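You operate a simulated robot arm through the tools that you are given. There is no shell and no other tool.

You are at the controls of a simulated two-armed robot. One attempt, no reset.

JOB
Record the telephone: lift the handset, dial twice and hang up.
Fine: REC first and STOP last; the handset lies on the table while you dial.

The check looks at the end state, three seconds after you hand in, the way a careful person would. Anything else that was tipped, shoved, dropped, spilled or broken makes it a failure.

ROBOT AND FRAMES
Two 7-joint arms with two-finger parallel grippers on one trunk that stands fixed in place. Base frame: the origin is at the foot of the trunk, x ahead of it, y to its left, z up. Readings come in m, degrees, newtons and seconds.
The left shoulder is at [0.07, 0.156, 1.055], the right one opposite. Payload 3.91 kg a hand.
The TCP of each hand is the grasp point between the finger pads, 0.03 m short of the fingertips. In the tool frame z runs along the fingers and y along their closing line. Largest opening 0.11 m; finger width 0.02, thickness 0.01; the body of the gripper, 0.048 by 0.112 m, starts 0.055 m behind the TCP.
Orientation is that of the tool frame in the base frame, as [roll, pitch, yaw] about the fixed x, y, z axes, in that order (R = Rz(yaw) Ry(pitch) Rx(roll)). With the fingers straight down and closing along the base's y, the tool's x points along the base's -x, its y along +y and its z along -z.

CONTROLS
- The arms move only by the tool servo_tool. It takes "left_series", "right_series" or both (then of equal length, played together; a hand with none holds still); each is text: rows parted by semicolons, each of 7 numbers parted by spaces: the shift along the tool's x, y, z in units of 100 mm (1.0 is 100 mm), then the turn, a rotation vector about the tool's x, y, z in units of 180 degrees (1.0 is 180 degrees), then the finger opening in m, from 0 to 0.11. In form: tx ty tz wx wy wz grip; .... A call has 1 to 20 rows; each row is the pose to reach, as a shift and turn from the pose commanded when the call began, along the tool's axes at that moment. A call with a number of a shift or a turn outside -1 to 1 is refused whole. A row lasts 0.2 s, in which the tool goes at most 0.05 m and 8.6 degrees; a call with a longer step from one row to the next is refused whole, and so is a gripper value outside its range. Where a pose cannot be reached the arm comes as near as it can. A force on the tool above 90 N (or 10 N above the force at the start of the call, whichever is more), or a blocked arm, ends the call early, and 0.2 s more pass. Each finger travels about 0.108 m/s and halts on what it meets, pressing with about 32 N; the grip force reading is that of the motor and also rises with nothing between the fingers. The clock runs only during rows and for 0.2 s after the last one: add rows that repeat a pose to give the fingers time. It gives the time, the measured TCP pose, the force on the tool (base axes), the opening and the grip force at its end, in the units of the frame above (readings bear some noise), with the torque about the TCP (base axes, N m) and any sound that the robot's microphone picked up, and new pictures: "views" is both (left out), scene, wrist or none (wrist: the cameras of the hands that moved).
- Cameras (640 x 400 px; columns grow to the right, rows downward): "scene" is now at [0.1274, -0.0528, 1.3023]; the picture's right is [-0.58, -0.81, 0.00], its down [-0.30, 0.22, -0.93] and it looks along [0.76, -0.54, -0.37] (base axes); focal length 337 px, centre (320, 200). "left" rides on the left gripper at [0.072, -0.017, -0.103] in its tool frame; the picture's right is [0.23, 0.97, 0.00], its down [-0.76, 0.18, -0.62] and it looks along [-0.61, 0.14, 0.78] (tool axes); focal length 222 px, centre (320, 200). "right" rides on the right gripper at [0.072, 0.017, -0.103] in its tool frame; the picture's right is [-0.23, 0.97, 0.00], its down [-0.76, -0.18, -0.62] and it looks along [-0.61, -0.14, 0.78] (tool axes); focal length 222 px, centre (320, 200). There is no depth. A picture from a camera that has moved, and an enlarged one, comes with that camera's place and axes in the base frame and with its lens.
- lift_body(by): slides the trunk up (or, below 0, down) by that many m; the arms and the scene camera ride with it, the base frame stays. It gives what a move gives, with no picture.
- head_to(pan, tilt): turns the head with the scene camera to pan (to the left, within 86 degrees either way) and tilt (down, from -29 to 69), counted from straight ahead of the robot. It gives what a move gives, and a new picture of the scene camera.
- inspect(camera, box): a new picture of the part [left, top, right, bottom] of that camera's present view, enlarged. The clock stands still meanwhile.
- job_done(): hands the job in; it is judged then, once.

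Nothing tells you positions but the pictures and the camera data. Unless the task says otherwise, let go and move clear before handing in.

The tools are called after "Request:" as name(argument=value, ...) on one line, values as JSON. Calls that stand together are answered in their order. servo_tool: Moves the arms, as the interface text tells. Its arguments: {"type":"object","properties":{"left_series":{"type":"string"},"right_series":{"type":"string"},"views":{"type":"string","enum":["both","scene","wrist","none"]}},"required":[]} The other tools are called the same way: lift_body (by) slides the trunk up or down; head_to (pan, tilt) turns the head that bears the scene camera; inspect (camera, box) takes an enlarged picture of a part of a camera's view; job_done () hands the job in.

At the start:

```text
clock: 0.0
left_position: [0.7484, -0.069, 1.1319]
left_tcp_rot: [180.0, 0.0, -180.0]
left_force: [-0.6, -0.3, -0.5]
left_moment: [0.02, -0.02, -0.02]
left_gripper_width: 0.11
left_grasp_force: 0.0
right_position: [0.405, -0.6183, 1.1405]
right_tcp_rot: [-180.0, 0.0, 180.0]
right_force: [0.1, 0.3, -0.5]
right_moment: [0.01, 0.0, -0.01]
right_gripper_width: 0.1098
right_grasp_force: 0.1
trunk travel left (down, up): [-0.5, 0.44]
head pan, tilt: [-35.6, 21.8]
```

scene: 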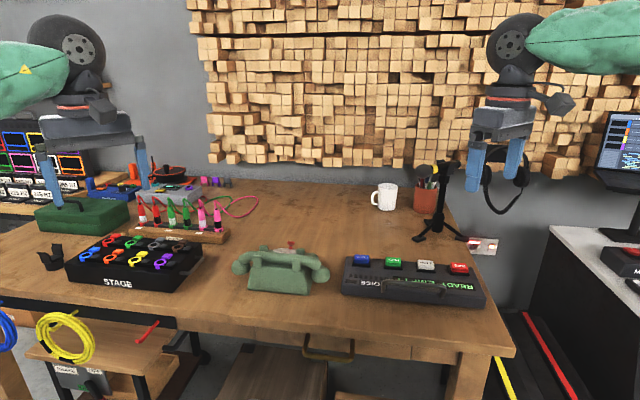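
right: 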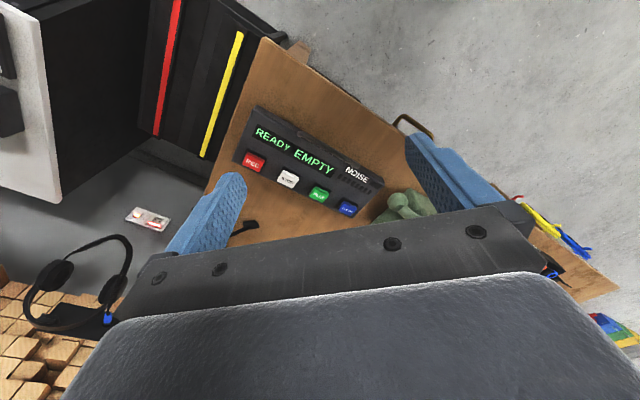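
left: 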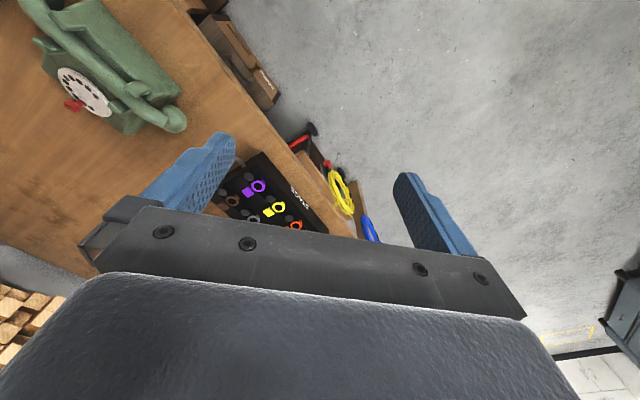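

I see a desk with a green rotary telephone in the middle, a recorder box to its right with blue, green, white and red (REC) buttons, a STAGE box on the left, and a microphone stand. First I look closer at the phone and the recorder.

Request:
inspect(camera="scene", box=[220, 225, 350, 306])

Request:
inspect(camera="scene", box=[335, 225, 505, 331])

Request:
inspect(camera="right", box=[220, 90, 440, 228])

Request:
inspect(camera="left", box=[0, 0, 220, 138])

```text
4.92 times, centred on (285, 266) of scene
camera zoom: at [0.1274, -0.0528, 1.3023], right [-0.58, -0.81, 0.0], down [-0.3, 0.22, -0.93], along [0.76, -0.54, -0.37], focal length 1661 px, centre (492, -122)
```

zoom: 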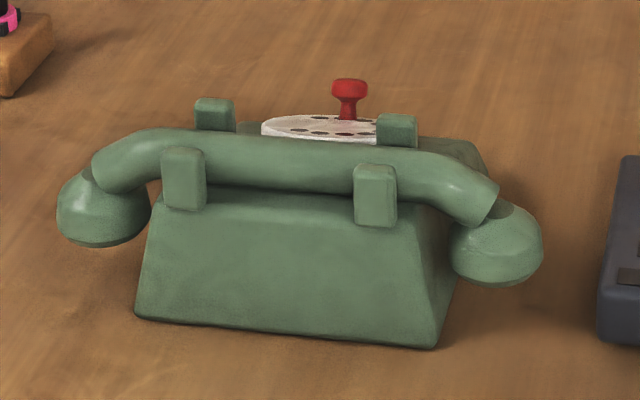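

```text
3.76 times, centred on (420, 278) of scene
camera zoom: at [0.1274, -0.0528, 1.3023], right [-0.58, -0.81, 0.0], down [-0.3, 0.22, -0.93], along [0.76, -0.54, -0.37], focal length 1270 px, centre (-56, -94)
```

zoom: 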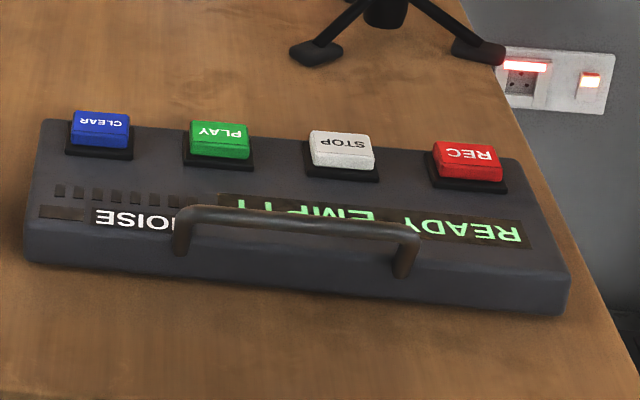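

```text
2.90 times, centred on (330, 159) of right
camera zoom: at [0.332, -0.6018, 1.2431], right [0.23, 0.97, 0.0], down [0.76, -0.18, 0.62], along [0.61, -0.14, -0.78], focal length 644 px, centre (291, 319)
```

zoom: 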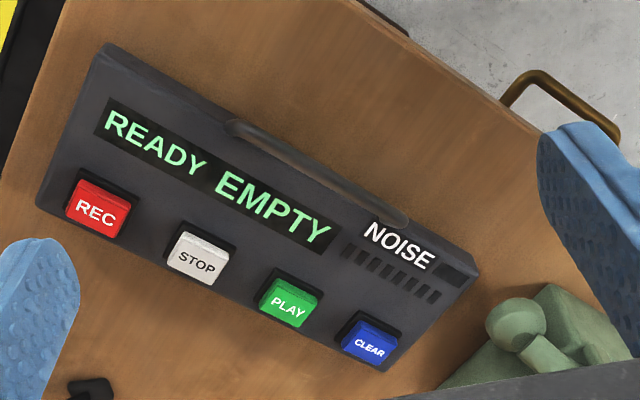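

```text
2.90 times, centred on (110, 69) of left
camera zoom: at [0.6752, -0.0854, 1.237], right [-0.23, 0.97, 0.0], down [0.76, 0.18, 0.62], along [0.61, 0.14, -0.78], focal length 644 px, centre (929, 580)
```

zoom: 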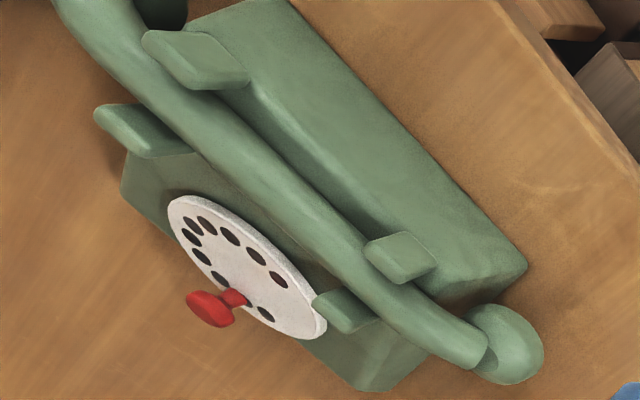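

The phone stands turned about 45° near (0.81, -0.42), its dial on the far side. The REC button is near (0.532, -0.799, 0.804), and STOP near (0.594, -0.738). Before I start the recording I move the right wrist camera over the phone to study the dial, the handset and the cradle.

Request:
servo_tool(right_series="-0.3 0.25 0.1 0 0 0 0.11; -0.6 0.5 0.2 0 0 0 0.11; -0.9 0.75 0.3 0 0 0 0.11; -1.0 1.0 0.4 0 0 0 0.11", views="none")

Request:
servo_tool(right_series="-0.3 0.25 0.1 0 0 0 0.11; -0.6 0.5 0.2 0 0 0 0.11; -0.9 0.75 0.3 0 0 0 0.11; -1.0 0.9 0.4 0 0 0 0.11", views="both")

```text
clock: 1.0
left_position: [0.7466, -0.0695, 1.1322]
left_tcp_rot: [179.9, 0.0, -179.9]
left_force: [0.6, 1.0, -0.4]
left_moment: [0.03, 0.02, -0.05]
left_gripper_width: 0.11
left_grasp_force: 0.1
right_position: [0.5032, -0.5184, 1.0998]
right_tcp_rot: [-179.9, 0.0, 179.9]
right_force: [-0.8, 0.6, 0.3]
right_moment: [-0.01, 0.02, 0.02]
right_gripper_width: 0.11
right_grasp_force: 0.0
trunk travel left (down, up): [-0.5, 0.44]
head pan, tilt: [-35.6, 21.8]
```

```text
clock: 2.0
left_position: [0.7469, -0.0701, 1.1323]
left_tcp_rot: [180.0, 0.0, 180.0]
left_force: [-0.4, 0.1, 0.0]
left_moment: [-0.02, 0.0, -0.01]
left_gripper_width: 0.1099
left_grasp_force: 0.1
right_position: [0.602, -0.4303, 1.0598]
right_tcp_rot: [179.9, 0.0, 180.0]
right_force: [-0.2, 0.3, 0.7]
right_moment: [-0.03, 0.01, 0.0]
right_gripper_width: 0.11
right_grasp_force: 0.0
trunk travel left (down, up): [-0.5, 0.44]
head pan, tilt: [-35.6, 21.8]
camera scene: at [0.1273, -0.0527, 1.3023], right [-0.58, -0.81, 0.0], down [-0.3, 0.22, -0.93], along [0.76, -0.54, -0.37], focal length 337 px, centre (320, 200)
camera right: at [0.5311, -0.4123, 1.164], right [0.23, 0.97, 0.0], down [0.76, -0.18, 0.62], along [0.61, -0.14, -0.78], focal length 222 px, centre (320, 200)
```

scene: 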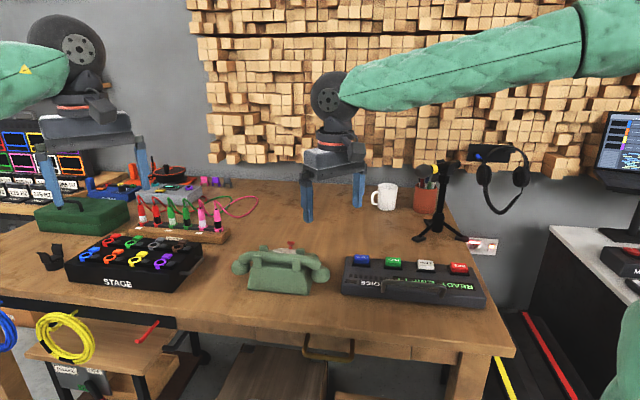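
right: 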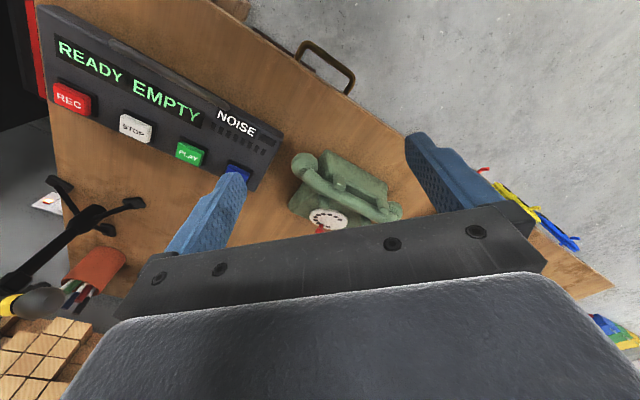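

Request:
inspect(camera="right", box=[265, 130, 425, 230])

Request:
inspect(camera="scene", box=[20, 170, 340, 370])

Request:
head_to(pan=-30, tilt=35)

```text
4.00 times, centred on (345, 180) of right
camera zoom: at [0.5311, -0.4123, 1.164], right [0.23, 0.97, 0.0], down [0.76, -0.18, 0.62], along [0.61, -0.14, -0.78], focal length 888 px, centre (220, 280)
```

zoom: 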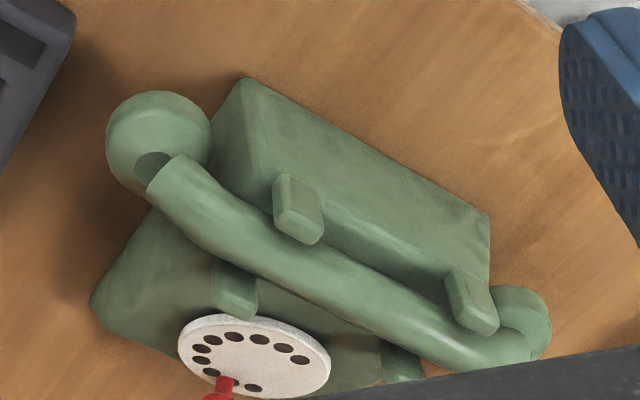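

```text
2.00 times, centred on (180, 270) of scene
camera zoom: at [0.1273, -0.0527, 1.3023], right [-0.58, -0.81, 0.0], down [-0.3, 0.22, -0.93], along [0.76, -0.54, -0.37], focal length 675 px, centre (600, 60)
```

zoom: 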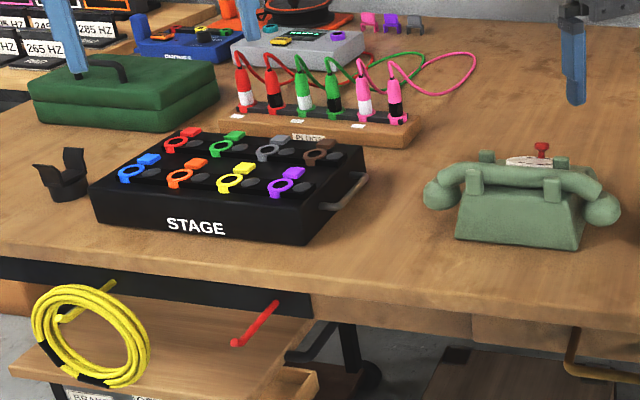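

```text
clock: 2.8
left_position: [0.7479, -0.0678, 1.1325]
left_tcp_rot: [-180.0, 0.0, -180.0]
left_force: [0.6, 0.4, -0.5]
left_moment: [0.01, 0.02, 0.0]
left_gripper_width: 0.1102
left_grasp_force: 0.0
right_position: [0.6044, -0.4295, 1.0612]
right_tcp_rot: [180.0, 0.0, 179.9]
right_force: [0.4, 0.6, 0.6]
right_moment: [0.01, 0.0, -0.04]
right_gripper_width: 0.1099
right_grasp_force: 0.2
trunk travel left (down, up): [-0.5, 0.44]
head pan, tilt: [-30.0, 35.0]
camera scene: at [0.1284, -0.0427, 1.2813], right [-0.5, -0.87, 0.0], down [-0.5, 0.29, -0.82], along [0.71, -0.41, -0.57], focal length 337 px, centre (320, 200)
```

scene: 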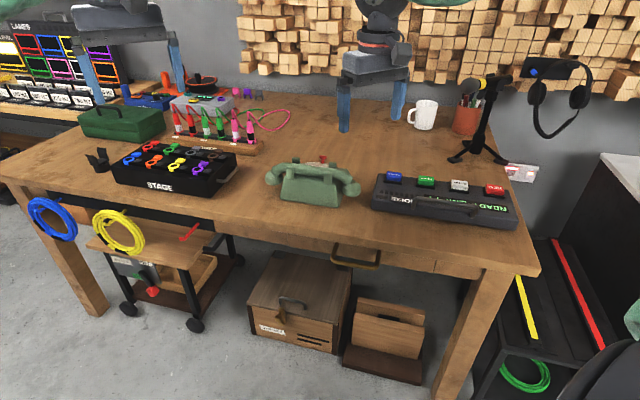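

Dial centre comes out near (0.868, -0.472, 0.807), with the red knob on its far rim near (0.896, -0.495, 0.80), so the dial leans away from me by about 22°. I now yaw the right hand 45°, the grasp orientation for the handset, and look again from closer.

Request:
servo_tool(right_series="-0.15 -0.12 0.05 0 0 -0.04 0.11; -0.3 -0.25 0.1 0 0 -0.08 0.11; -0.45 -0.4 0.15 0 0 -0.12 0.11; -0.6 -0.5 0.2 0 0 -0.16 0.11; -0.75 -0.6 0.25 0 0 -0.2 0.11; -0.9 -0.7 0.3 0 0 -0.24 0.11; -1.0 -0.8 0.3 0 0 -0.25 0.11", views="both")

Request:
inspect(camera="right", box=[220, 60, 460, 210])

```text
clock: 4.3
left_position: [0.748, -0.0677, 1.133]
left_tcp_rot: [-179.9, -0.1, 180.0]
left_force: [-0.2, 0.3, 0.4]
left_moment: [0.02, 0.01, 0.03]
left_gripper_width: 0.1101
left_grasp_force: 0.0
right_position: [0.7039, -0.5086, 1.0296]
right_tcp_rot: [-179.9, 0.0, -134.9]
right_force: [0.1, -0.3, -0.4]
right_moment: [0.01, 0.01, 0.03]
right_gripper_width: 0.1101
right_grasp_force: 0.1
trunk travel left (down, up): [-0.5, 0.44]
head pan, tilt: [-30.0, 35.0]
camera scene: at [0.1283, -0.0429, 1.2813], right [-0.5, -0.87, 0.0], down [-0.5, 0.29, -0.82], along [0.71, -0.41, -0.57], focal length 337 px, centre (320, 200)
camera right: at [0.6415, -0.5483, 1.1329], right [-0.53, 0.85, 0.0], down [0.66, 0.41, 0.62], along [0.53, 0.33, -0.78], focal length 222 px, centre (320, 200)
```

scene: 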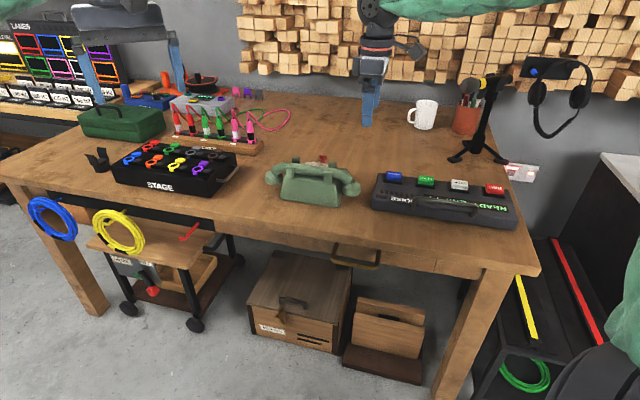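
right: 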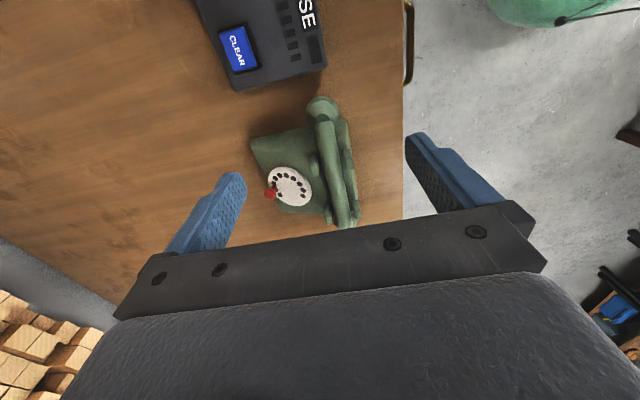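

```text
2.67 times, centred on (340, 135) of right
camera zoom: at [0.6415, -0.5483, 1.1329], right [-0.53, 0.85, 0.0], down [0.66, 0.41, 0.62], along [0.53, 0.33, -0.78], focal length 592 px, centre (267, 373)
```

zoom: 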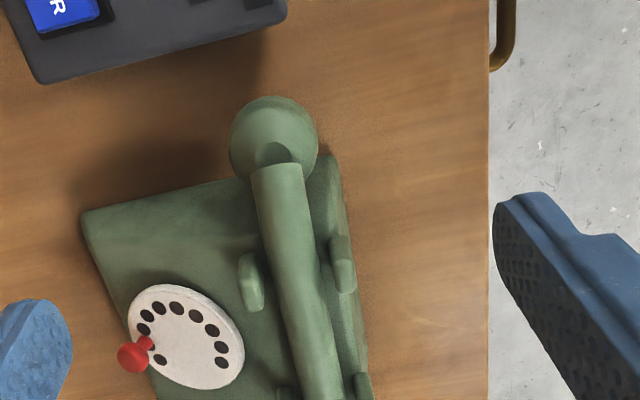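

This view confirms the layout: handle axis near (0.806, -0.411, 0.832) in a cradle of four posts, the dial beyond it, the table at z≈0.75 and the table edge about 0.13 m to the robot's side of the handle. I now close the right fingers and travel to above REC.

Request:
servo_tool(right_series="0.33 -0.09 0 0 0 0 0.07; 0.66 -0.17 0 0 0 0 0.04; 1.0 -0.26 0 0 0 0 0", left_series="0.1 0.33 0 0 0 0 0.11; 0.2 0.66 0 0 0 0 0.11; 0.3 1.0 0 0 0 0 0.11", views="none")

Request:
servo_tool(right_series="0.33 -0.09 0 0 0 0 0; 0.66 -0.17 0.1 0 0 0 0; 1.0 -0.26 0.2 0 0 0 0", left_series="0.1 0.33 0 0 0 0 0.11; 0.2 0.66 0 0 0 0 0.11; 0.3 0.8 0 0 0 0 0.11", views="none")

Request:
servo_tool(right_series="0.33 -0.09 0.1 0 0 0 0; 0.66 -0.17 0.2 0 0 0 0; 1.0 -0.26 0.4 0 0 0 0", views="both")

```text
clock: 5.2
left_position: [0.7161, 0.0337, 1.1319]
left_tcp_rot: [179.9, 0.0, -180.0]
left_force: [-0.6, 0.9, 0.6]
left_moment: [0.0, -0.01, 0.0]
left_gripper_width: 0.1102
left_grasp_force: 0.1
right_position: [0.6496, -0.5963, 1.0327]
right_tcp_rot: [-180.0, -0.1, -135.0]
right_force: [-0.8, 0.7, -0.7]
right_moment: [0.03, 0.04, 0.0]
right_gripper_width: 0.0002
right_grasp_force: 32.3
trunk travel left (down, up): [-0.5, 0.44]
head pan, tilt: [-30.0, 35.0]
```

```text
clock: 6.0
left_position: [0.6878, 0.1106, 1.1332]
left_tcp_rot: [179.8, 0.1, -180.0]
left_force: [0.1, 0.0, 1.1]
left_moment: [0.0, -0.02, 0.02]
left_gripper_width: 0.1101
left_grasp_force: 0.2
right_position: [0.5968, -0.6882, 1.0102]
right_tcp_rot: [180.0, 0.1, -135.0]
right_force: [-0.4, -1.1, -0.5]
right_moment: [0.0, 0.02, -0.03]
right_gripper_width: 0.0
right_grasp_force: 31.7
trunk travel left (down, up): [-0.5, 0.44]
head pan, tilt: [-30.0, 35.0]
```

```text
clock: 6.8
left_position: [0.6897, 0.1063, 1.1321]
left_tcp_rot: [179.8, -0.1, 179.9]
left_force: [0.7, -0.8, 1.3]
left_moment: [0.06, 0.02, 0.02]
left_gripper_width: 0.1101
left_grasp_force: 0.1
right_position: [0.5466, -0.7796, 0.9691]
right_tcp_rot: [179.8, 0.1, -135.1]
right_force: [0.1, -1.5, -0.7]
right_moment: [0.06, 0.0, -0.02]
right_gripper_width: 0.0002
right_grasp_force: 32.3
trunk travel left (down, up): [-0.5, 0.44]
head pan, tilt: [-30.0, 35.0]
camera scene: at [0.1293, -0.0454, 1.2809], right [-0.5, -0.87, 0.0], down [-0.5, 0.29, -0.82], along [0.71, -0.41, -0.58], focal length 337 px, centre (320, 200)
camera right: at [0.4837, -0.8194, 1.0714], right [-0.53, 0.85, 0.0], down [0.67, 0.41, 0.62], along [0.53, 0.33, -0.78], focal length 222 px, centre (320, 200)
```

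scene: 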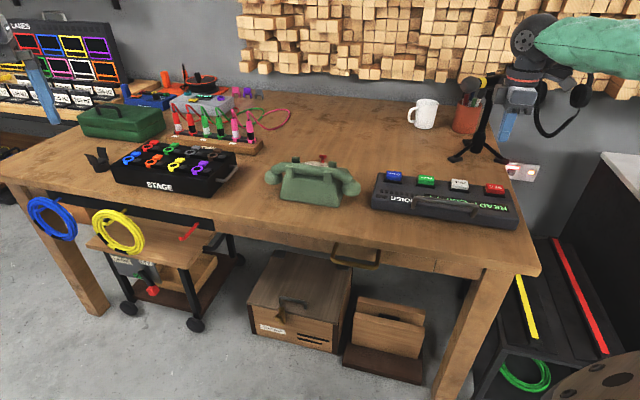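
right: 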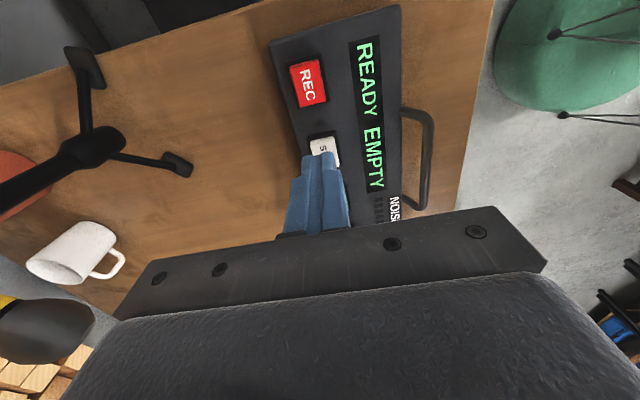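

REC re-measures at (0.532, -0.801, 0.804). I move over it and come down to about 35 mm above it with the closed fingertips.

Request:
servo_tool(right_series="0.13 -0.02 0.3 0 0 0 0; 0.255 -0.05 0.65 0 0 0 0; 0.255 -0.05 1.0 0 0 0 0; 0.255 -0.05 1.0 0 0 0 0", views="wrist")

```text
clock: 7.8
left_position: [0.6884, 0.1113, 1.1334]
left_tcp_rot: [-180.0, 0.0, 180.0]
left_force: [0.2, -0.5, -0.4]
left_moment: [-0.01, 0.01, 0.01]
left_gripper_width: 0.11
left_grasp_force: 0.0
right_position: [0.5313, -0.7988, 0.8678]
right_tcp_rot: [-180.0, 0.0, -135.0]
right_force: [0.7, 0.1, -0.9]
right_moment: [0.0, -0.01, 0.0]
right_gripper_width: 0.0003
right_grasp_force: 32.0
trunk travel left (down, up): [-0.5, 0.44]
head pan, tilt: [-30.0, 35.0]
camera right: at [0.4691, -0.8373, 0.9721], right [-0.53, 0.85, 0.0], down [0.66, 0.41, 0.62], along [0.53, 0.33, -0.78], focal length 222 px, centre (320, 200)
```

right: 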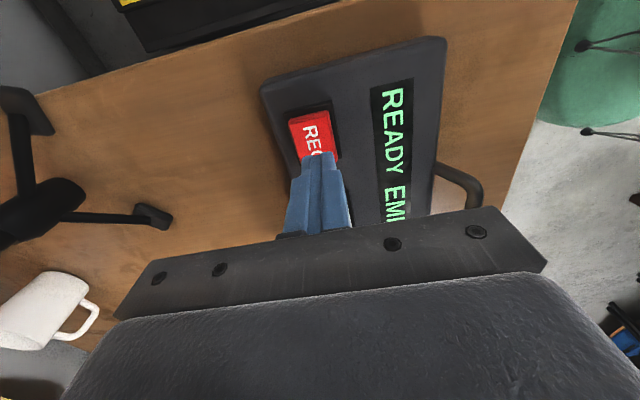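

Fingertips are over REC. I press slowly.

Request:
servo_tool(right_series="0.04 0 0.15 0 0 0 0; 0.04 0 0.28 0 0 0 0; 0.04 0 0.32 0 0 0 0; 0.04 0 0.35 0 0 0 0; 0.04 0 0.37 0 0 0 0; 0.04 0 0.39 0 0 0 0", views="wrist")

```text
clock: 9.2
left_position: [0.689, 0.1121, 1.1318]
left_tcp_rot: [180.0, 0.0, 179.9]
left_force: [-0.5, 0.1, -0.1]
left_moment: [0.01, 0.0, -0.02]
left_gripper_width: 0.1102
left_grasp_force: 0.1
right_position: [0.5302, -0.8002, 0.8326]
right_tcp_rot: [-179.8, 0.0, -135.0]
right_force: [3.4, -5.2, 11.5]
right_moment: [-0.17, -0.05, -0.02]
right_gripper_width: 0.0
right_grasp_force: 32.3
trunk travel left (down, up): [-0.5, 0.44]
head pan, tilt: [-30.0, 35.0]
heard: click
camera right: at [0.4669, -0.8401, 0.9353], right [-0.53, 0.85, 0.0], down [0.66, 0.41, 0.62], along [0.53, 0.33, -0.78], focal length 222 px, centre (320, 200)
```

right: 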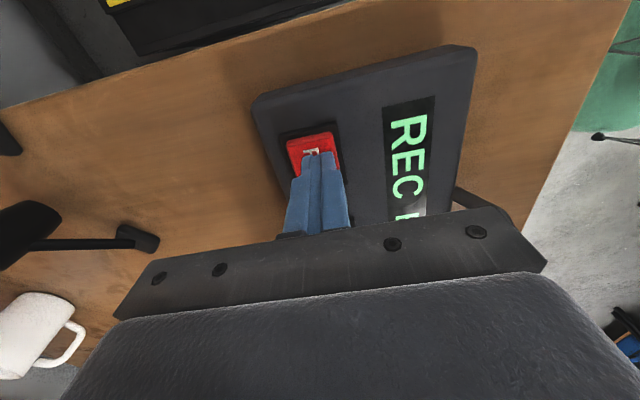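

A click was heard and the display shows REC. I rise straight up and head back to above the handset, opening the fingers on the way.

Request:
servo_tool(right_series="0 0 -0.1 0 0 0 0; 0 0 -0.4 0 0 0 0; 0 0 -0.8 0 0 0 0; 0 0 -1.0 0 0 0 0", views="wrist")

Request:
servo_tool(right_series="-0.33 0.05 -0.1 0 0 0 0; -0.66 0.1 -0.2 0 0 0 0; -1.0 0.13 -0.3 0 0 0 0", views="none")

Request:
servo_tool(right_series="-0.33 0.05 -0.1 0 0 0 0.02; -0.66 0.1 -0.2 0 0 0 0.04; -1.0 0.13 -0.3 0 0 0 0.055", views="none")

Request:
servo_tool(right_series="-0.33 0.05 0 0 0 0 0.055; -0.66 0.1 0 0 0 0 0.055; -1.0 0.13 0 0 0 0 0.055; -1.0 0.3 0 0 0 0 0.055", views="both")

```text
clock: 10.2
left_position: [0.6889, 0.1117, 1.1312]
left_tcp_rot: [-180.0, 0.0, -180.0]
left_force: [-0.1, -0.9, -0.3]
left_moment: [-0.01, -0.04, 0.03]
left_gripper_width: 0.1102
left_grasp_force: 0.2
right_position: [0.5294, -0.8016, 0.9311]
right_tcp_rot: [180.0, 0.0, -135.0]
right_force: [0.1, -0.6, 0.4]
right_moment: [-0.02, -0.01, 0.01]
right_gripper_width: 0.0
right_grasp_force: 31.9
trunk travel left (down, up): [-0.5, 0.44]
head pan, tilt: [-30.0, 35.0]
camera right: at [0.4678, -0.8399, 1.0348], right [-0.53, 0.85, 0.0], down [0.66, 0.41, 0.62], along [0.53, 0.33, -0.78], focal length 222 px, centre (320, 200)
```

right: 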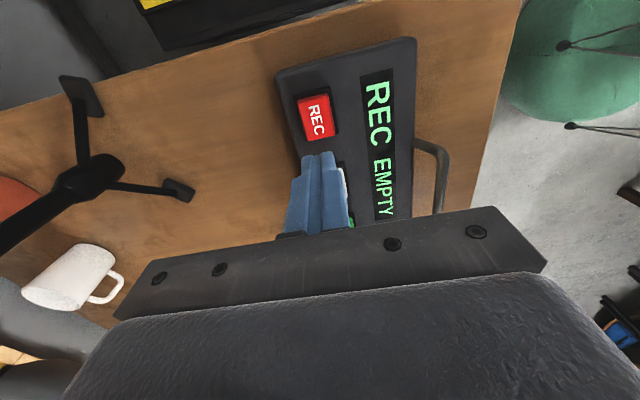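

```text
clock: 10.9
left_position: [0.6891, 0.11, 1.1312]
left_tcp_rot: [-180.0, -0.1, 179.9]
left_force: [-0.4, -0.4, -0.7]
left_moment: [0.03, 0.01, 0.0]
left_gripper_width: 0.1099
left_grasp_force: 0.0
right_position: [0.5905, -0.7223, 0.9593]
right_tcp_rot: [180.0, 0.0, -135.1]
right_force: [-0.1, 0.6, -0.2]
right_moment: [0.01, -0.03, 0.0]
right_gripper_width: 0.0004
right_grasp_force: 31.9
trunk travel left (down, up): [-0.5, 0.44]
head pan, tilt: [-30.0, 35.0]
```

```text
clock: 11.8
left_position: [0.6887, 0.1123, 1.1309]
left_tcp_rot: [-180.0, -0.1, 180.0]
left_force: [0.3, 1.2, 0.2]
left_moment: [0.04, -0.01, -0.03]
left_gripper_width: 0.1098
left_grasp_force: 0.0
right_position: [0.6539, -0.6409, 0.9911]
right_tcp_rot: [-180.0, -0.1, -135.1]
right_force: [1.1, 0.4, -0.3]
right_moment: [-0.03, -0.01, 0.0]
right_gripper_width: 0.055
right_grasp_force: 0.1
trunk travel left (down, up): [-0.5, 0.44]
head pan, tilt: [-30.0, 35.0]
```

```text
clock: 12.8
left_position: [0.6875, 0.1117, 1.1331]
left_tcp_rot: [180.0, 0.1, 180.0]
left_force: [-0.3, 0.5, -0.2]
left_moment: [0.0, -0.03, -0.02]
left_gripper_width: 0.1102
left_grasp_force: 0.0
right_position: [0.7012, -0.5479, 0.9923]
right_tcp_rot: [179.9, 0.1, -135.0]
right_force: [0.8, -0.5, -0.3]
right_moment: [0.0, -0.02, 0.04]
right_gripper_width: 0.0551
right_grasp_force: 0.0
trunk travel left (down, up): [-0.5, 0.44]
head pan, tilt: [-30.0, 35.0]
camera scene: at [0.127, -0.0432, 1.2815], right [-0.5, -0.87, 0.0], down [-0.5, 0.29, -0.82], along [0.71, -0.41, -0.57], focal length 337 px, centre (320, 200)
camera right: at [0.638, -0.5876, 1.0948], right [-0.53, 0.85, 0.0], down [0.66, 0.41, 0.62], along [0.53, 0.33, -0.78], focal length 222 px, centre (320, 200)
```

scene: 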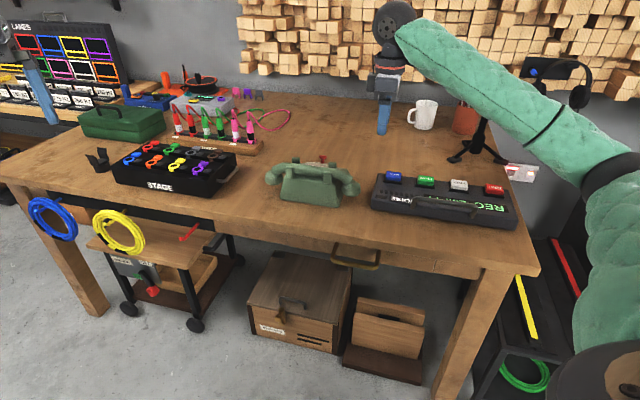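
right: 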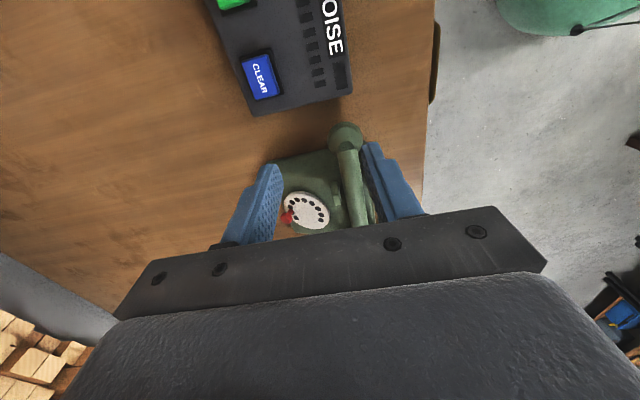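

The fingers are aligned parallel to the handle's flanks. I move further over the handset, keeping above it, to verify centring.

Request:
servo_tool(right_series="-0.33 0.08 0.05 0 0 0 0.06; -0.66 0.15 0.1 0 0 0 0.06; -1.0 0.22 0.2 0 0 0 0.06; -1.0 0.22 0.2 0 0 0 0.06", views="wrist")

Request:
inspect(camera="right", box=[220, 90, 460, 240])

Request:
inspect(camera="scene", box=[230, 120, 400, 226])

```text
clock: 13.8
left_position: [0.6893, 0.1103, 1.1341]
left_tcp_rot: [180.0, 0.1, -179.9]
left_force: [0.2, -0.1, -0.3]
left_moment: [0.02, -0.02, 0.0]
left_gripper_width: 0.1099
left_grasp_force: 0.0
right_position: [0.7564, -0.4633, 0.9695]
right_tcp_rot: [-180.0, 0.0, -135.1]
right_force: [-0.2, -0.4, 0.3]
right_moment: [0.04, -0.03, 0.03]
right_gripper_width: 0.0598
right_grasp_force: 0.1
trunk travel left (down, up): [-0.5, 0.44]
head pan, tilt: [-30.0, 35.0]
camera right: at [0.6938, -0.5025, 1.0738], right [-0.53, 0.85, 0.0], down [0.66, 0.41, 0.62], along [0.53, 0.33, -0.78], focal length 222 px, centre (320, 200)
```

right: 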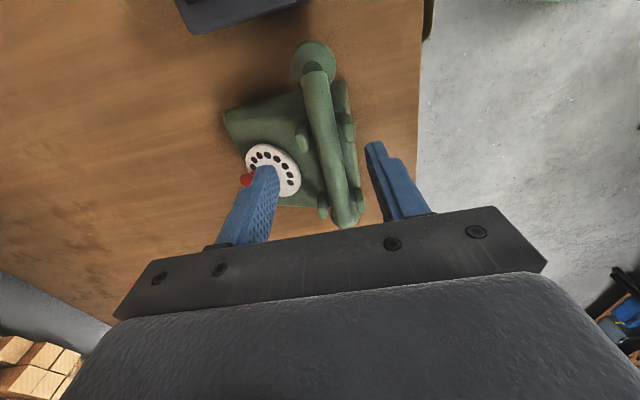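

```text
2.67 times, centred on (340, 165) of right
camera zoom: at [0.6938, -0.5025, 1.0738], right [-0.53, 0.85, 0.0], down [0.66, 0.41, 0.62], along [0.53, 0.33, -0.78], focal length 592 px, centre (267, 293)
```

zoom: 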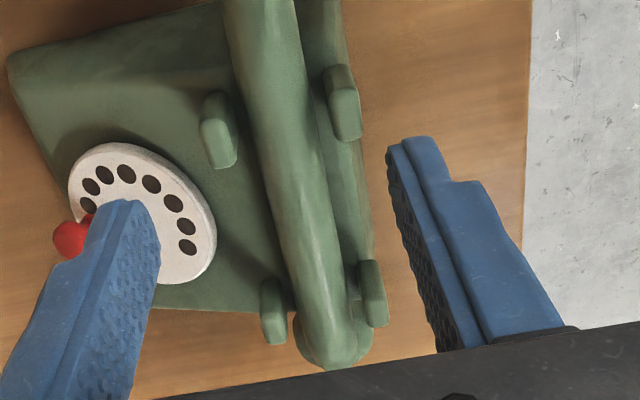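

```text
3.76 times, centred on (315, 173) of scene
camera zoom: at [0.1275, -0.0432, 1.2814], right [-0.5, -0.87, 0.0], down [-0.5, 0.29, -0.82], along [0.71, -0.41, -0.57], focal length 1270 px, centre (339, 302)
```

zoom: 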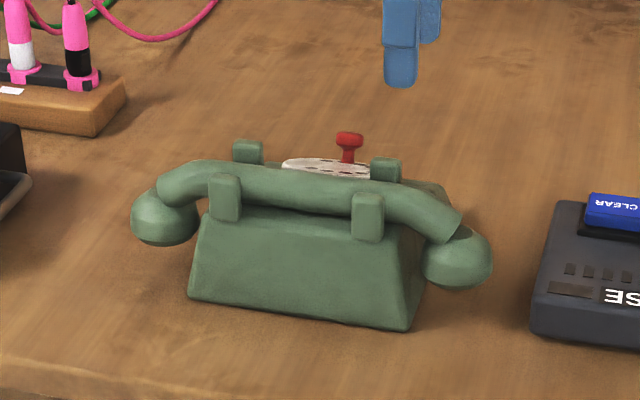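

Handle centre between the cradle posts refines to (0.808, -0.4115), with the post pairs ±50 mm to either side. I move over it and come down to where the fingertips are just above it.

Request:
servo_tool(right_series="-0.3 0 0 0 0 0 0.056; -0.6 0 0 0 0 0 0.056; -0.731 0 0.2 0 0 0 0.056; -0.731 0 0.5 0 0 0 0.056; -0.731 0 0.8 0 0 0 0.056; -0.731 0 0.9 0 0 0 0.056; -0.731 0 0.9 0 0 0 0.056", views="both")

Request:
inspect(camera="scene", box=[230, 120, 400, 226])

Request:
inspect(camera="right", box=[220, 90, 460, 240])

```text
clock: 15.3
left_position: [0.6893, 0.1114, 1.1318]
left_tcp_rot: [-179.8, 0.1, 180.0]
left_force: [-0.2, -0.4, -0.9]
left_moment: [0.0, 0.0, 0.04]
left_gripper_width: 0.1099
left_grasp_force: 0.0
right_position: [0.8093, -0.4115, 0.8798]
right_tcp_rot: [-180.0, 0.0, -135.0]
right_force: [-0.3, -0.4, 0.1]
right_moment: [0.02, -0.01, -0.01]
right_gripper_width: 0.0561
right_grasp_force: 0.1
trunk travel left (down, up): [-0.5, 0.44]
head pan, tilt: [-30.0, 35.0]
camera scene: at [0.1284, -0.0426, 1.2813], right [-0.5, -0.87, 0.0], down [-0.5, 0.29, -0.82], along [0.71, -0.41, -0.57], focal length 337 px, centre (320, 200)
camera right: at [0.7465, -0.4492, 0.9834], right [-0.53, 0.85, 0.0], down [0.66, 0.41, 0.62], along [0.53, 0.33, -0.78], focal length 222 px, centre (320, 200)
```

scene: 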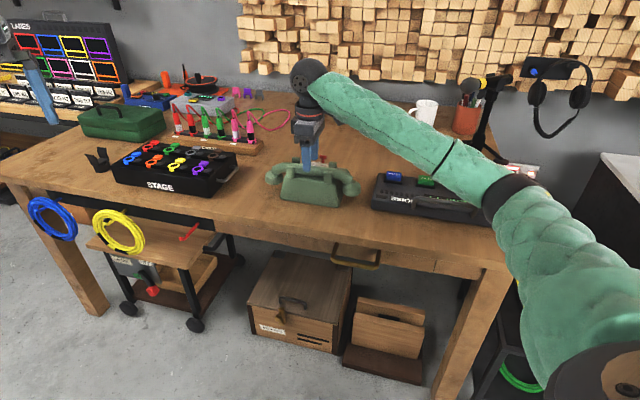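
right: 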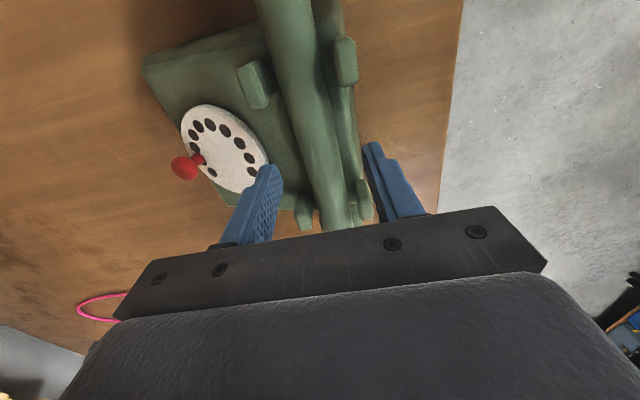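

```text
3.76 times, centred on (315, 173) of scene
camera zoom: at [0.1284, -0.0426, 1.2813], right [-0.5, -0.87, 0.0], down [-0.5, 0.29, -0.82], along [0.71, -0.41, -0.57], focal length 1270 px, centre (339, 302)
```

zoom: 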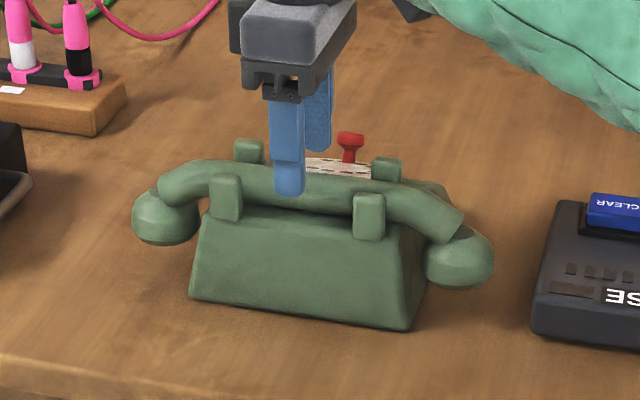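

```text
2.67 times, centred on (340, 165) of right
camera zoom: at [0.7465, -0.4492, 0.9834], right [-0.53, 0.85, 0.0], down [0.66, 0.41, 0.62], along [0.53, 0.33, -0.78], focal length 592 px, centre (267, 293)
```

zoom: 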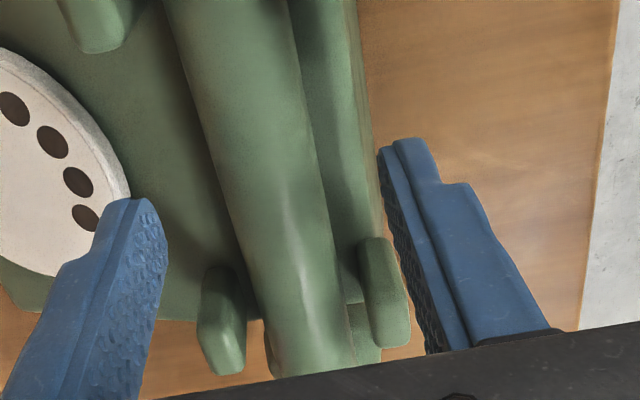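

Alignment is good, with the handle perhaps 3 mm toward the dial side. I narrow the opening to 50 mm and lower the fingers along both flanks of the handle.

Request:
servo_tool(right_series="0 -0.02 0 0 0 0 0.05; 0 -0.02 0.1 0 0 0 0.05; 0 -0.02 0.2 0 0 0 0.05; 0 -0.02 0.26 0 0 0 0.05; 0 -0.02 0.3 0 0 0 0.05; 0 -0.02 0.3 0 0 0 0.05", views="both")

Request:
inspect(camera="scene", box=[230, 120, 400, 226])

Request:
inspect(camera="right", box=[220, 90, 460, 240])

```text
clock: 16.8
left_position: [0.6876, 0.111, 1.132]
left_tcp_rot: [180.0, 0.1, 180.0]
left_force: [-0.8, 0.5, 0.3]
left_moment: [0.01, -0.01, 0.0]
left_gripper_width: 0.11
left_grasp_force: 0.2
right_position: [0.8126, -0.4116, 0.851]
right_tcp_rot: [180.0, 0.1, -135.0]
right_force: [2.2, 0.4, 3.9]
right_moment: [0.07, 0.04, -0.07]
right_gripper_width: 0.0498
right_grasp_force: 0.0
trunk travel left (down, up): [-0.5, 0.44]
head pan, tilt: [-30.0, 35.0]
camera scene: at [0.1281, -0.0425, 1.2814], right [-0.5, -0.87, 0.0], down [-0.5, 0.29, -0.82], along [0.71, -0.41, -0.57], focal length 337 px, centre (320, 200)
camera right: at [0.7485, -0.4511, 0.9552], right [-0.53, 0.85, 0.0], down [0.66, 0.41, 0.62], along [0.53, 0.33, -0.78], focal length 222 px, centre (320, 200)
```

scene: 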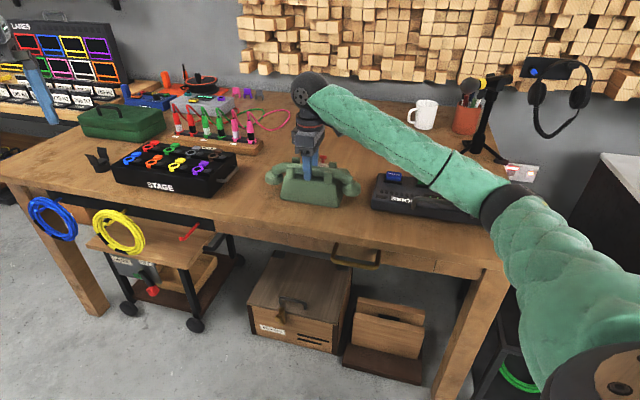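
right: 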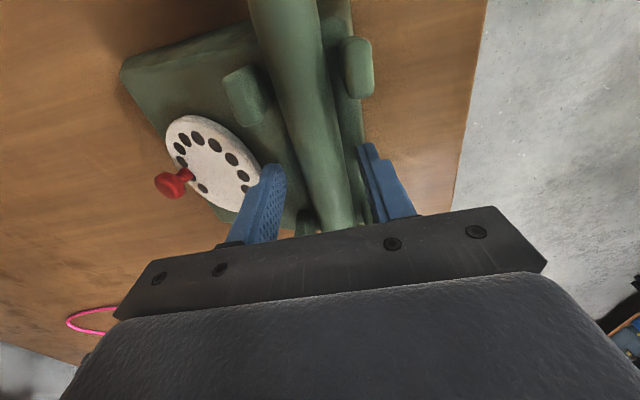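

```text
3.76 times, centred on (315, 173) of scene
camera zoom: at [0.1281, -0.0425, 1.2814], right [-0.5, -0.87, 0.0], down [-0.5, 0.29, -0.82], along [0.71, -0.41, -0.57], focal length 1270 px, centre (339, 302)
```

zoom: 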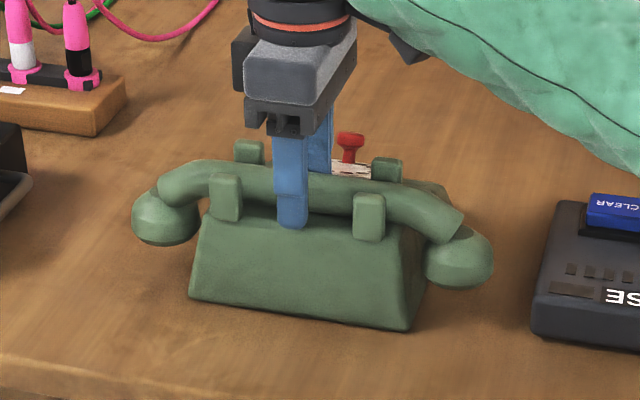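

```text
2.67 times, centred on (340, 165) of right
camera zoom: at [0.7485, -0.4511, 0.9552], right [-0.53, 0.85, 0.0], down [0.66, 0.41, 0.62], along [0.53, 0.33, -0.78], focal length 592 px, centre (267, 293)
```

zoom: 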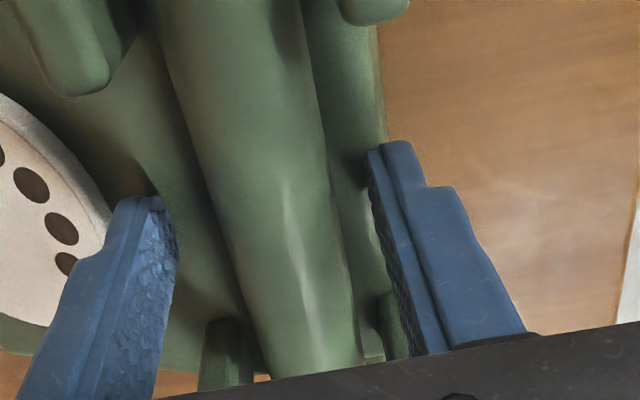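

The fingertips straddle the handle and just touch the phone body. I raise 3 mm and close the grip gently.

Request:
servo_tool(right_series="0 0 -0.03 0 0 0 0.05; 0 0 -0.03 0 0 0 0.042; 0 0 -0.03 0 0 0 0.036; 0 0 -0.03 0 0 0 0.028; 0 0 -0.03 0 0 0 0.02; 0 0 -0.03 0 0 0 0.02; 0 0 -0.03 0 0 0 0.02", views="both")

Request:
inspect(camera="right", box=[220, 90, 460, 240])

Request:
inspect(camera="scene", box=[230, 120, 400, 226])

```text
clock: 18.4
left_position: [0.6886, 0.1117, 1.1323]
left_tcp_rot: [-179.9, 0.0, 180.0]
left_force: [-0.7, 1.0, -0.1]
left_moment: [0.03, 0.01, 0.02]
left_gripper_width: 0.1102
left_grasp_force: 0.1
right_position: [0.8121, -0.4119, 0.8541]
right_tcp_rot: [180.0, 0.0, -135.0]
right_force: [-1.0, -0.4, 0.8]
right_moment: [-0.02, 0.04, -0.02]
right_gripper_width: 0.0275
right_grasp_force: 32.2
trunk travel left (down, up): [-0.5, 0.44]
head pan, tilt: [-30.0, 35.0]
camera scene: at [0.1284, -0.0426, 1.2813], right [-0.5, -0.87, 0.0], down [-0.5, 0.29, -0.82], along [0.71, -0.41, -0.57], focal length 337 px, centre (320, 200)
camera right: at [0.7485, -0.4514, 0.9573], right [-0.53, 0.85, 0.0], down [0.66, 0.41, 0.62], along [0.53, 0.33, -0.78], focal length 222 px, centre (320, 200)
```

scene: 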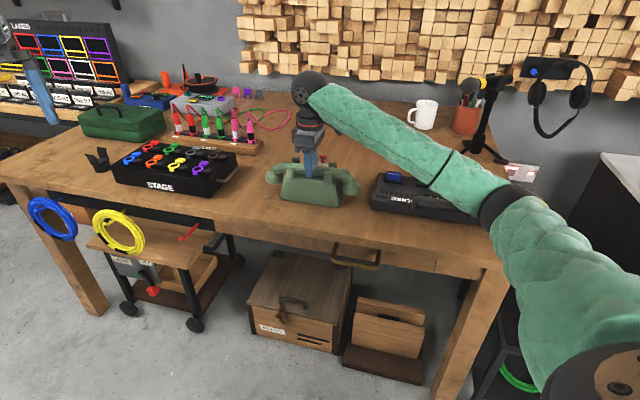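
right: 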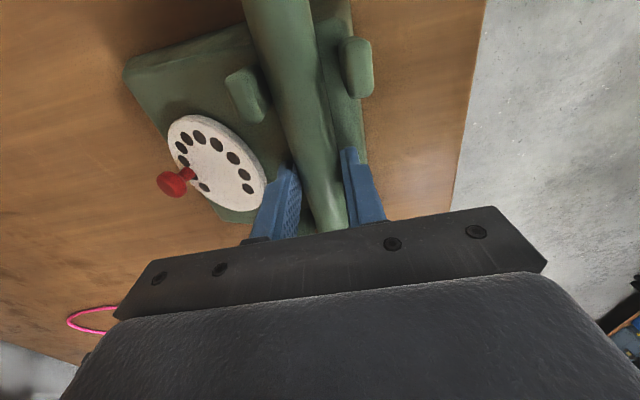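

```text
2.67 times, centred on (340, 165) of right
camera zoom: at [0.7485, -0.4514, 0.9573], right [-0.53, 0.85, 0.0], down [0.66, 0.41, 0.62], along [0.53, 0.33, -0.78], focal length 592 px, centre (267, 293)
```

zoom: 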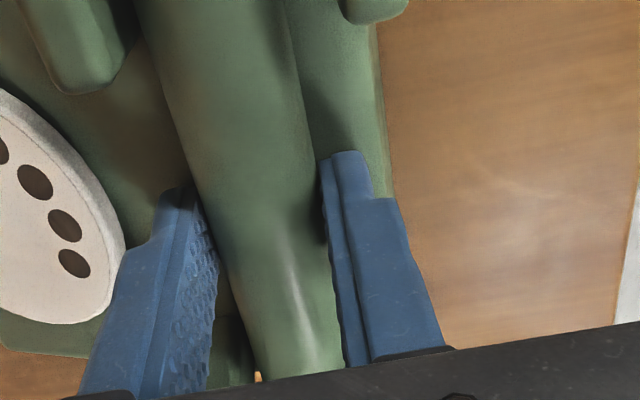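

```text
3.76 times, centred on (315, 173) of scene
camera zoom: at [0.1284, -0.0426, 1.2813], right [-0.5, -0.87, 0.0], down [-0.5, 0.29, -0.82], along [0.71, -0.41, -0.57], focal length 1270 px, centre (339, 302)
```

zoom: 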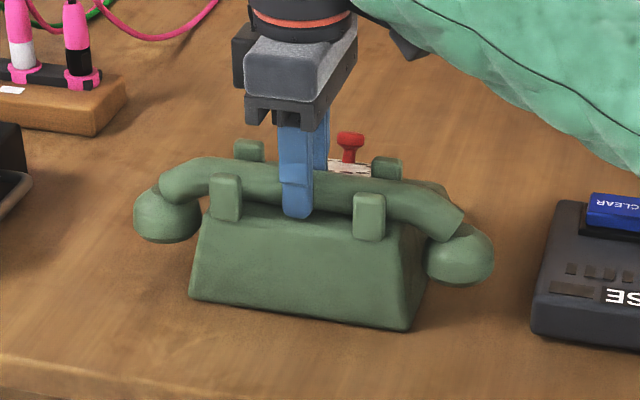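

The handle is held (27.5 mm wide, 32 N). I note the hang pose (0.812, -0.412, 0.854) and lift slowly straight up.

Request:
servo_tool(right_series="0 0 -0.05 0 0 0 0.02; 0 0 -0.12 0 0 0 0.02; 0 0 -0.25 0 0 0 0.02; 0 0 -0.4 0 0 0 0.02; 0 0 -0.6 0 0 0 0.02; 0 0 -0.8 0 0 0 0.02; 0 0 -1.0 0 0 0 0.02", views="both")

Request:
inspect(camera="scene", box=[220, 80, 420, 205])

```text
clock: 19.9
left_position: [0.6881, 0.1119, 1.1318]
left_tcp_rot: [-180.0, 0.0, 180.0]
left_force: [-0.1, 0.7, 0.6]
left_moment: [-0.03, -0.01, -0.01]
left_gripper_width: 0.1098
left_grasp_force: 0.0
right_position: [0.8098, -0.4137, 0.9541]
right_tcp_rot: [-180.0, 0.0, -135.0]
right_force: [0.4, 0.4, 0.8]
right_moment: [0.0, 0.01, -0.01]
right_gripper_width: 0.0199
right_grasp_force: 0.0
trunk travel left (down, up): [-0.5, 0.44]
head pan, tilt: [-30.0, 35.0]
camera scene: at [0.1279, -0.0423, 1.2813], right [-0.5, -0.87, 0.0], down [-0.5, 0.29, -0.82], along [0.71, -0.41, -0.57], focal length 337 px, centre (320, 200)
camera right: at [0.7472, -0.4514, 1.0576], right [-0.53, 0.85, 0.0], down [0.66, 0.41, 0.62], along [0.53, 0.33, -0.78], focal length 222 px, centre (320, 200)
```

scene: 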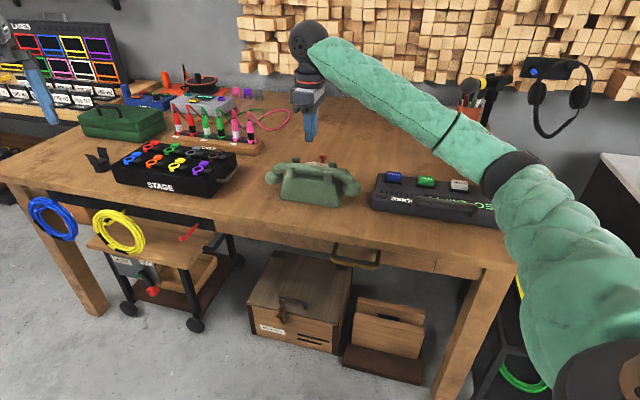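
right: 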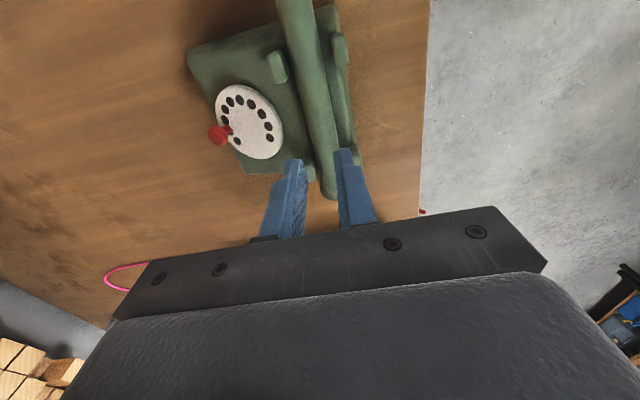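

```text
3.20 times, centred on (320, 142) of scene
camera zoom: at [0.1279, -0.0423, 1.2813], right [-0.5, -0.87, 0.0], down [-0.5, 0.29, -0.82], along [0.71, -0.41, -0.57], focal length 1079 px, centre (320, 384)
```

zoom: 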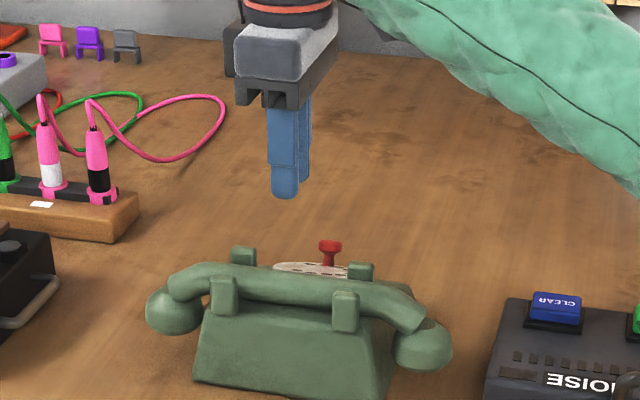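

The grip was too high on the handle: the fingers slid off and the handset is still seated in its cradle, the phone not moved. I look closer at the handle and the body beneath it.

Request:
inspect(camera="right", box=[180, 0, 380, 125])

Request:
inspect(camera="scene", box=[260, 150, 370, 219])

Request:
inspect(camera="right", box=[270, 60, 390, 200])

```text
3.20 times, centred on (280, 62) of right
camera zoom: at [0.7472, -0.4514, 1.0576], right [-0.53, 0.85, 0.0], down [0.66, 0.41, 0.62], along [0.53, 0.33, -0.78], focal length 711 px, centre (448, 640)
```

zoom: 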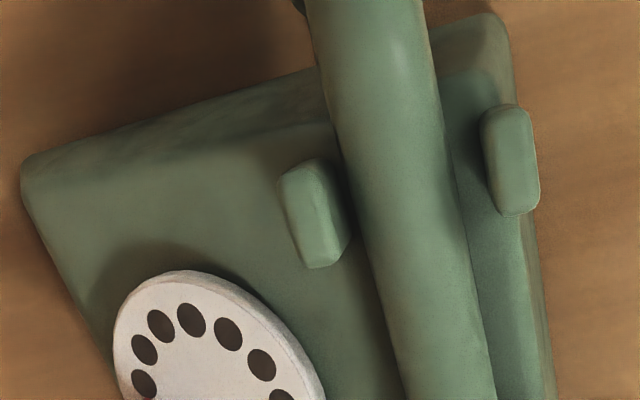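

```text
5.80 times, centred on (315, 184) of scene
camera zoom: at [0.1279, -0.0423, 1.2813], right [-0.5, -0.87, 0.0], down [-0.5, 0.29, -0.82], along [0.71, -0.41, -0.57], focal length 1955 px, centre (349, 290)
```

zoom: 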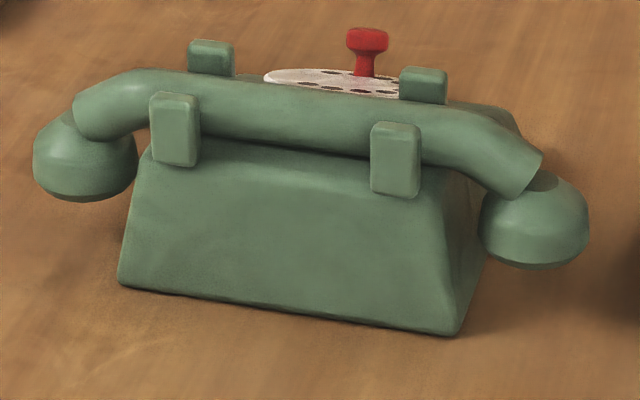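

```text
2.86 times, centred on (330, 130) of right
camera zoom: at [0.7472, -0.4514, 1.0576], right [-0.53, 0.85, 0.0], down [0.66, 0.41, 0.62], along [0.53, 0.33, -0.78], focal length 635 px, centre (291, 400)
```

zoom: 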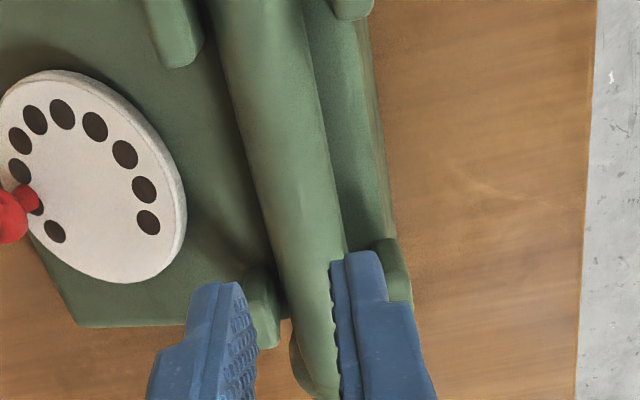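

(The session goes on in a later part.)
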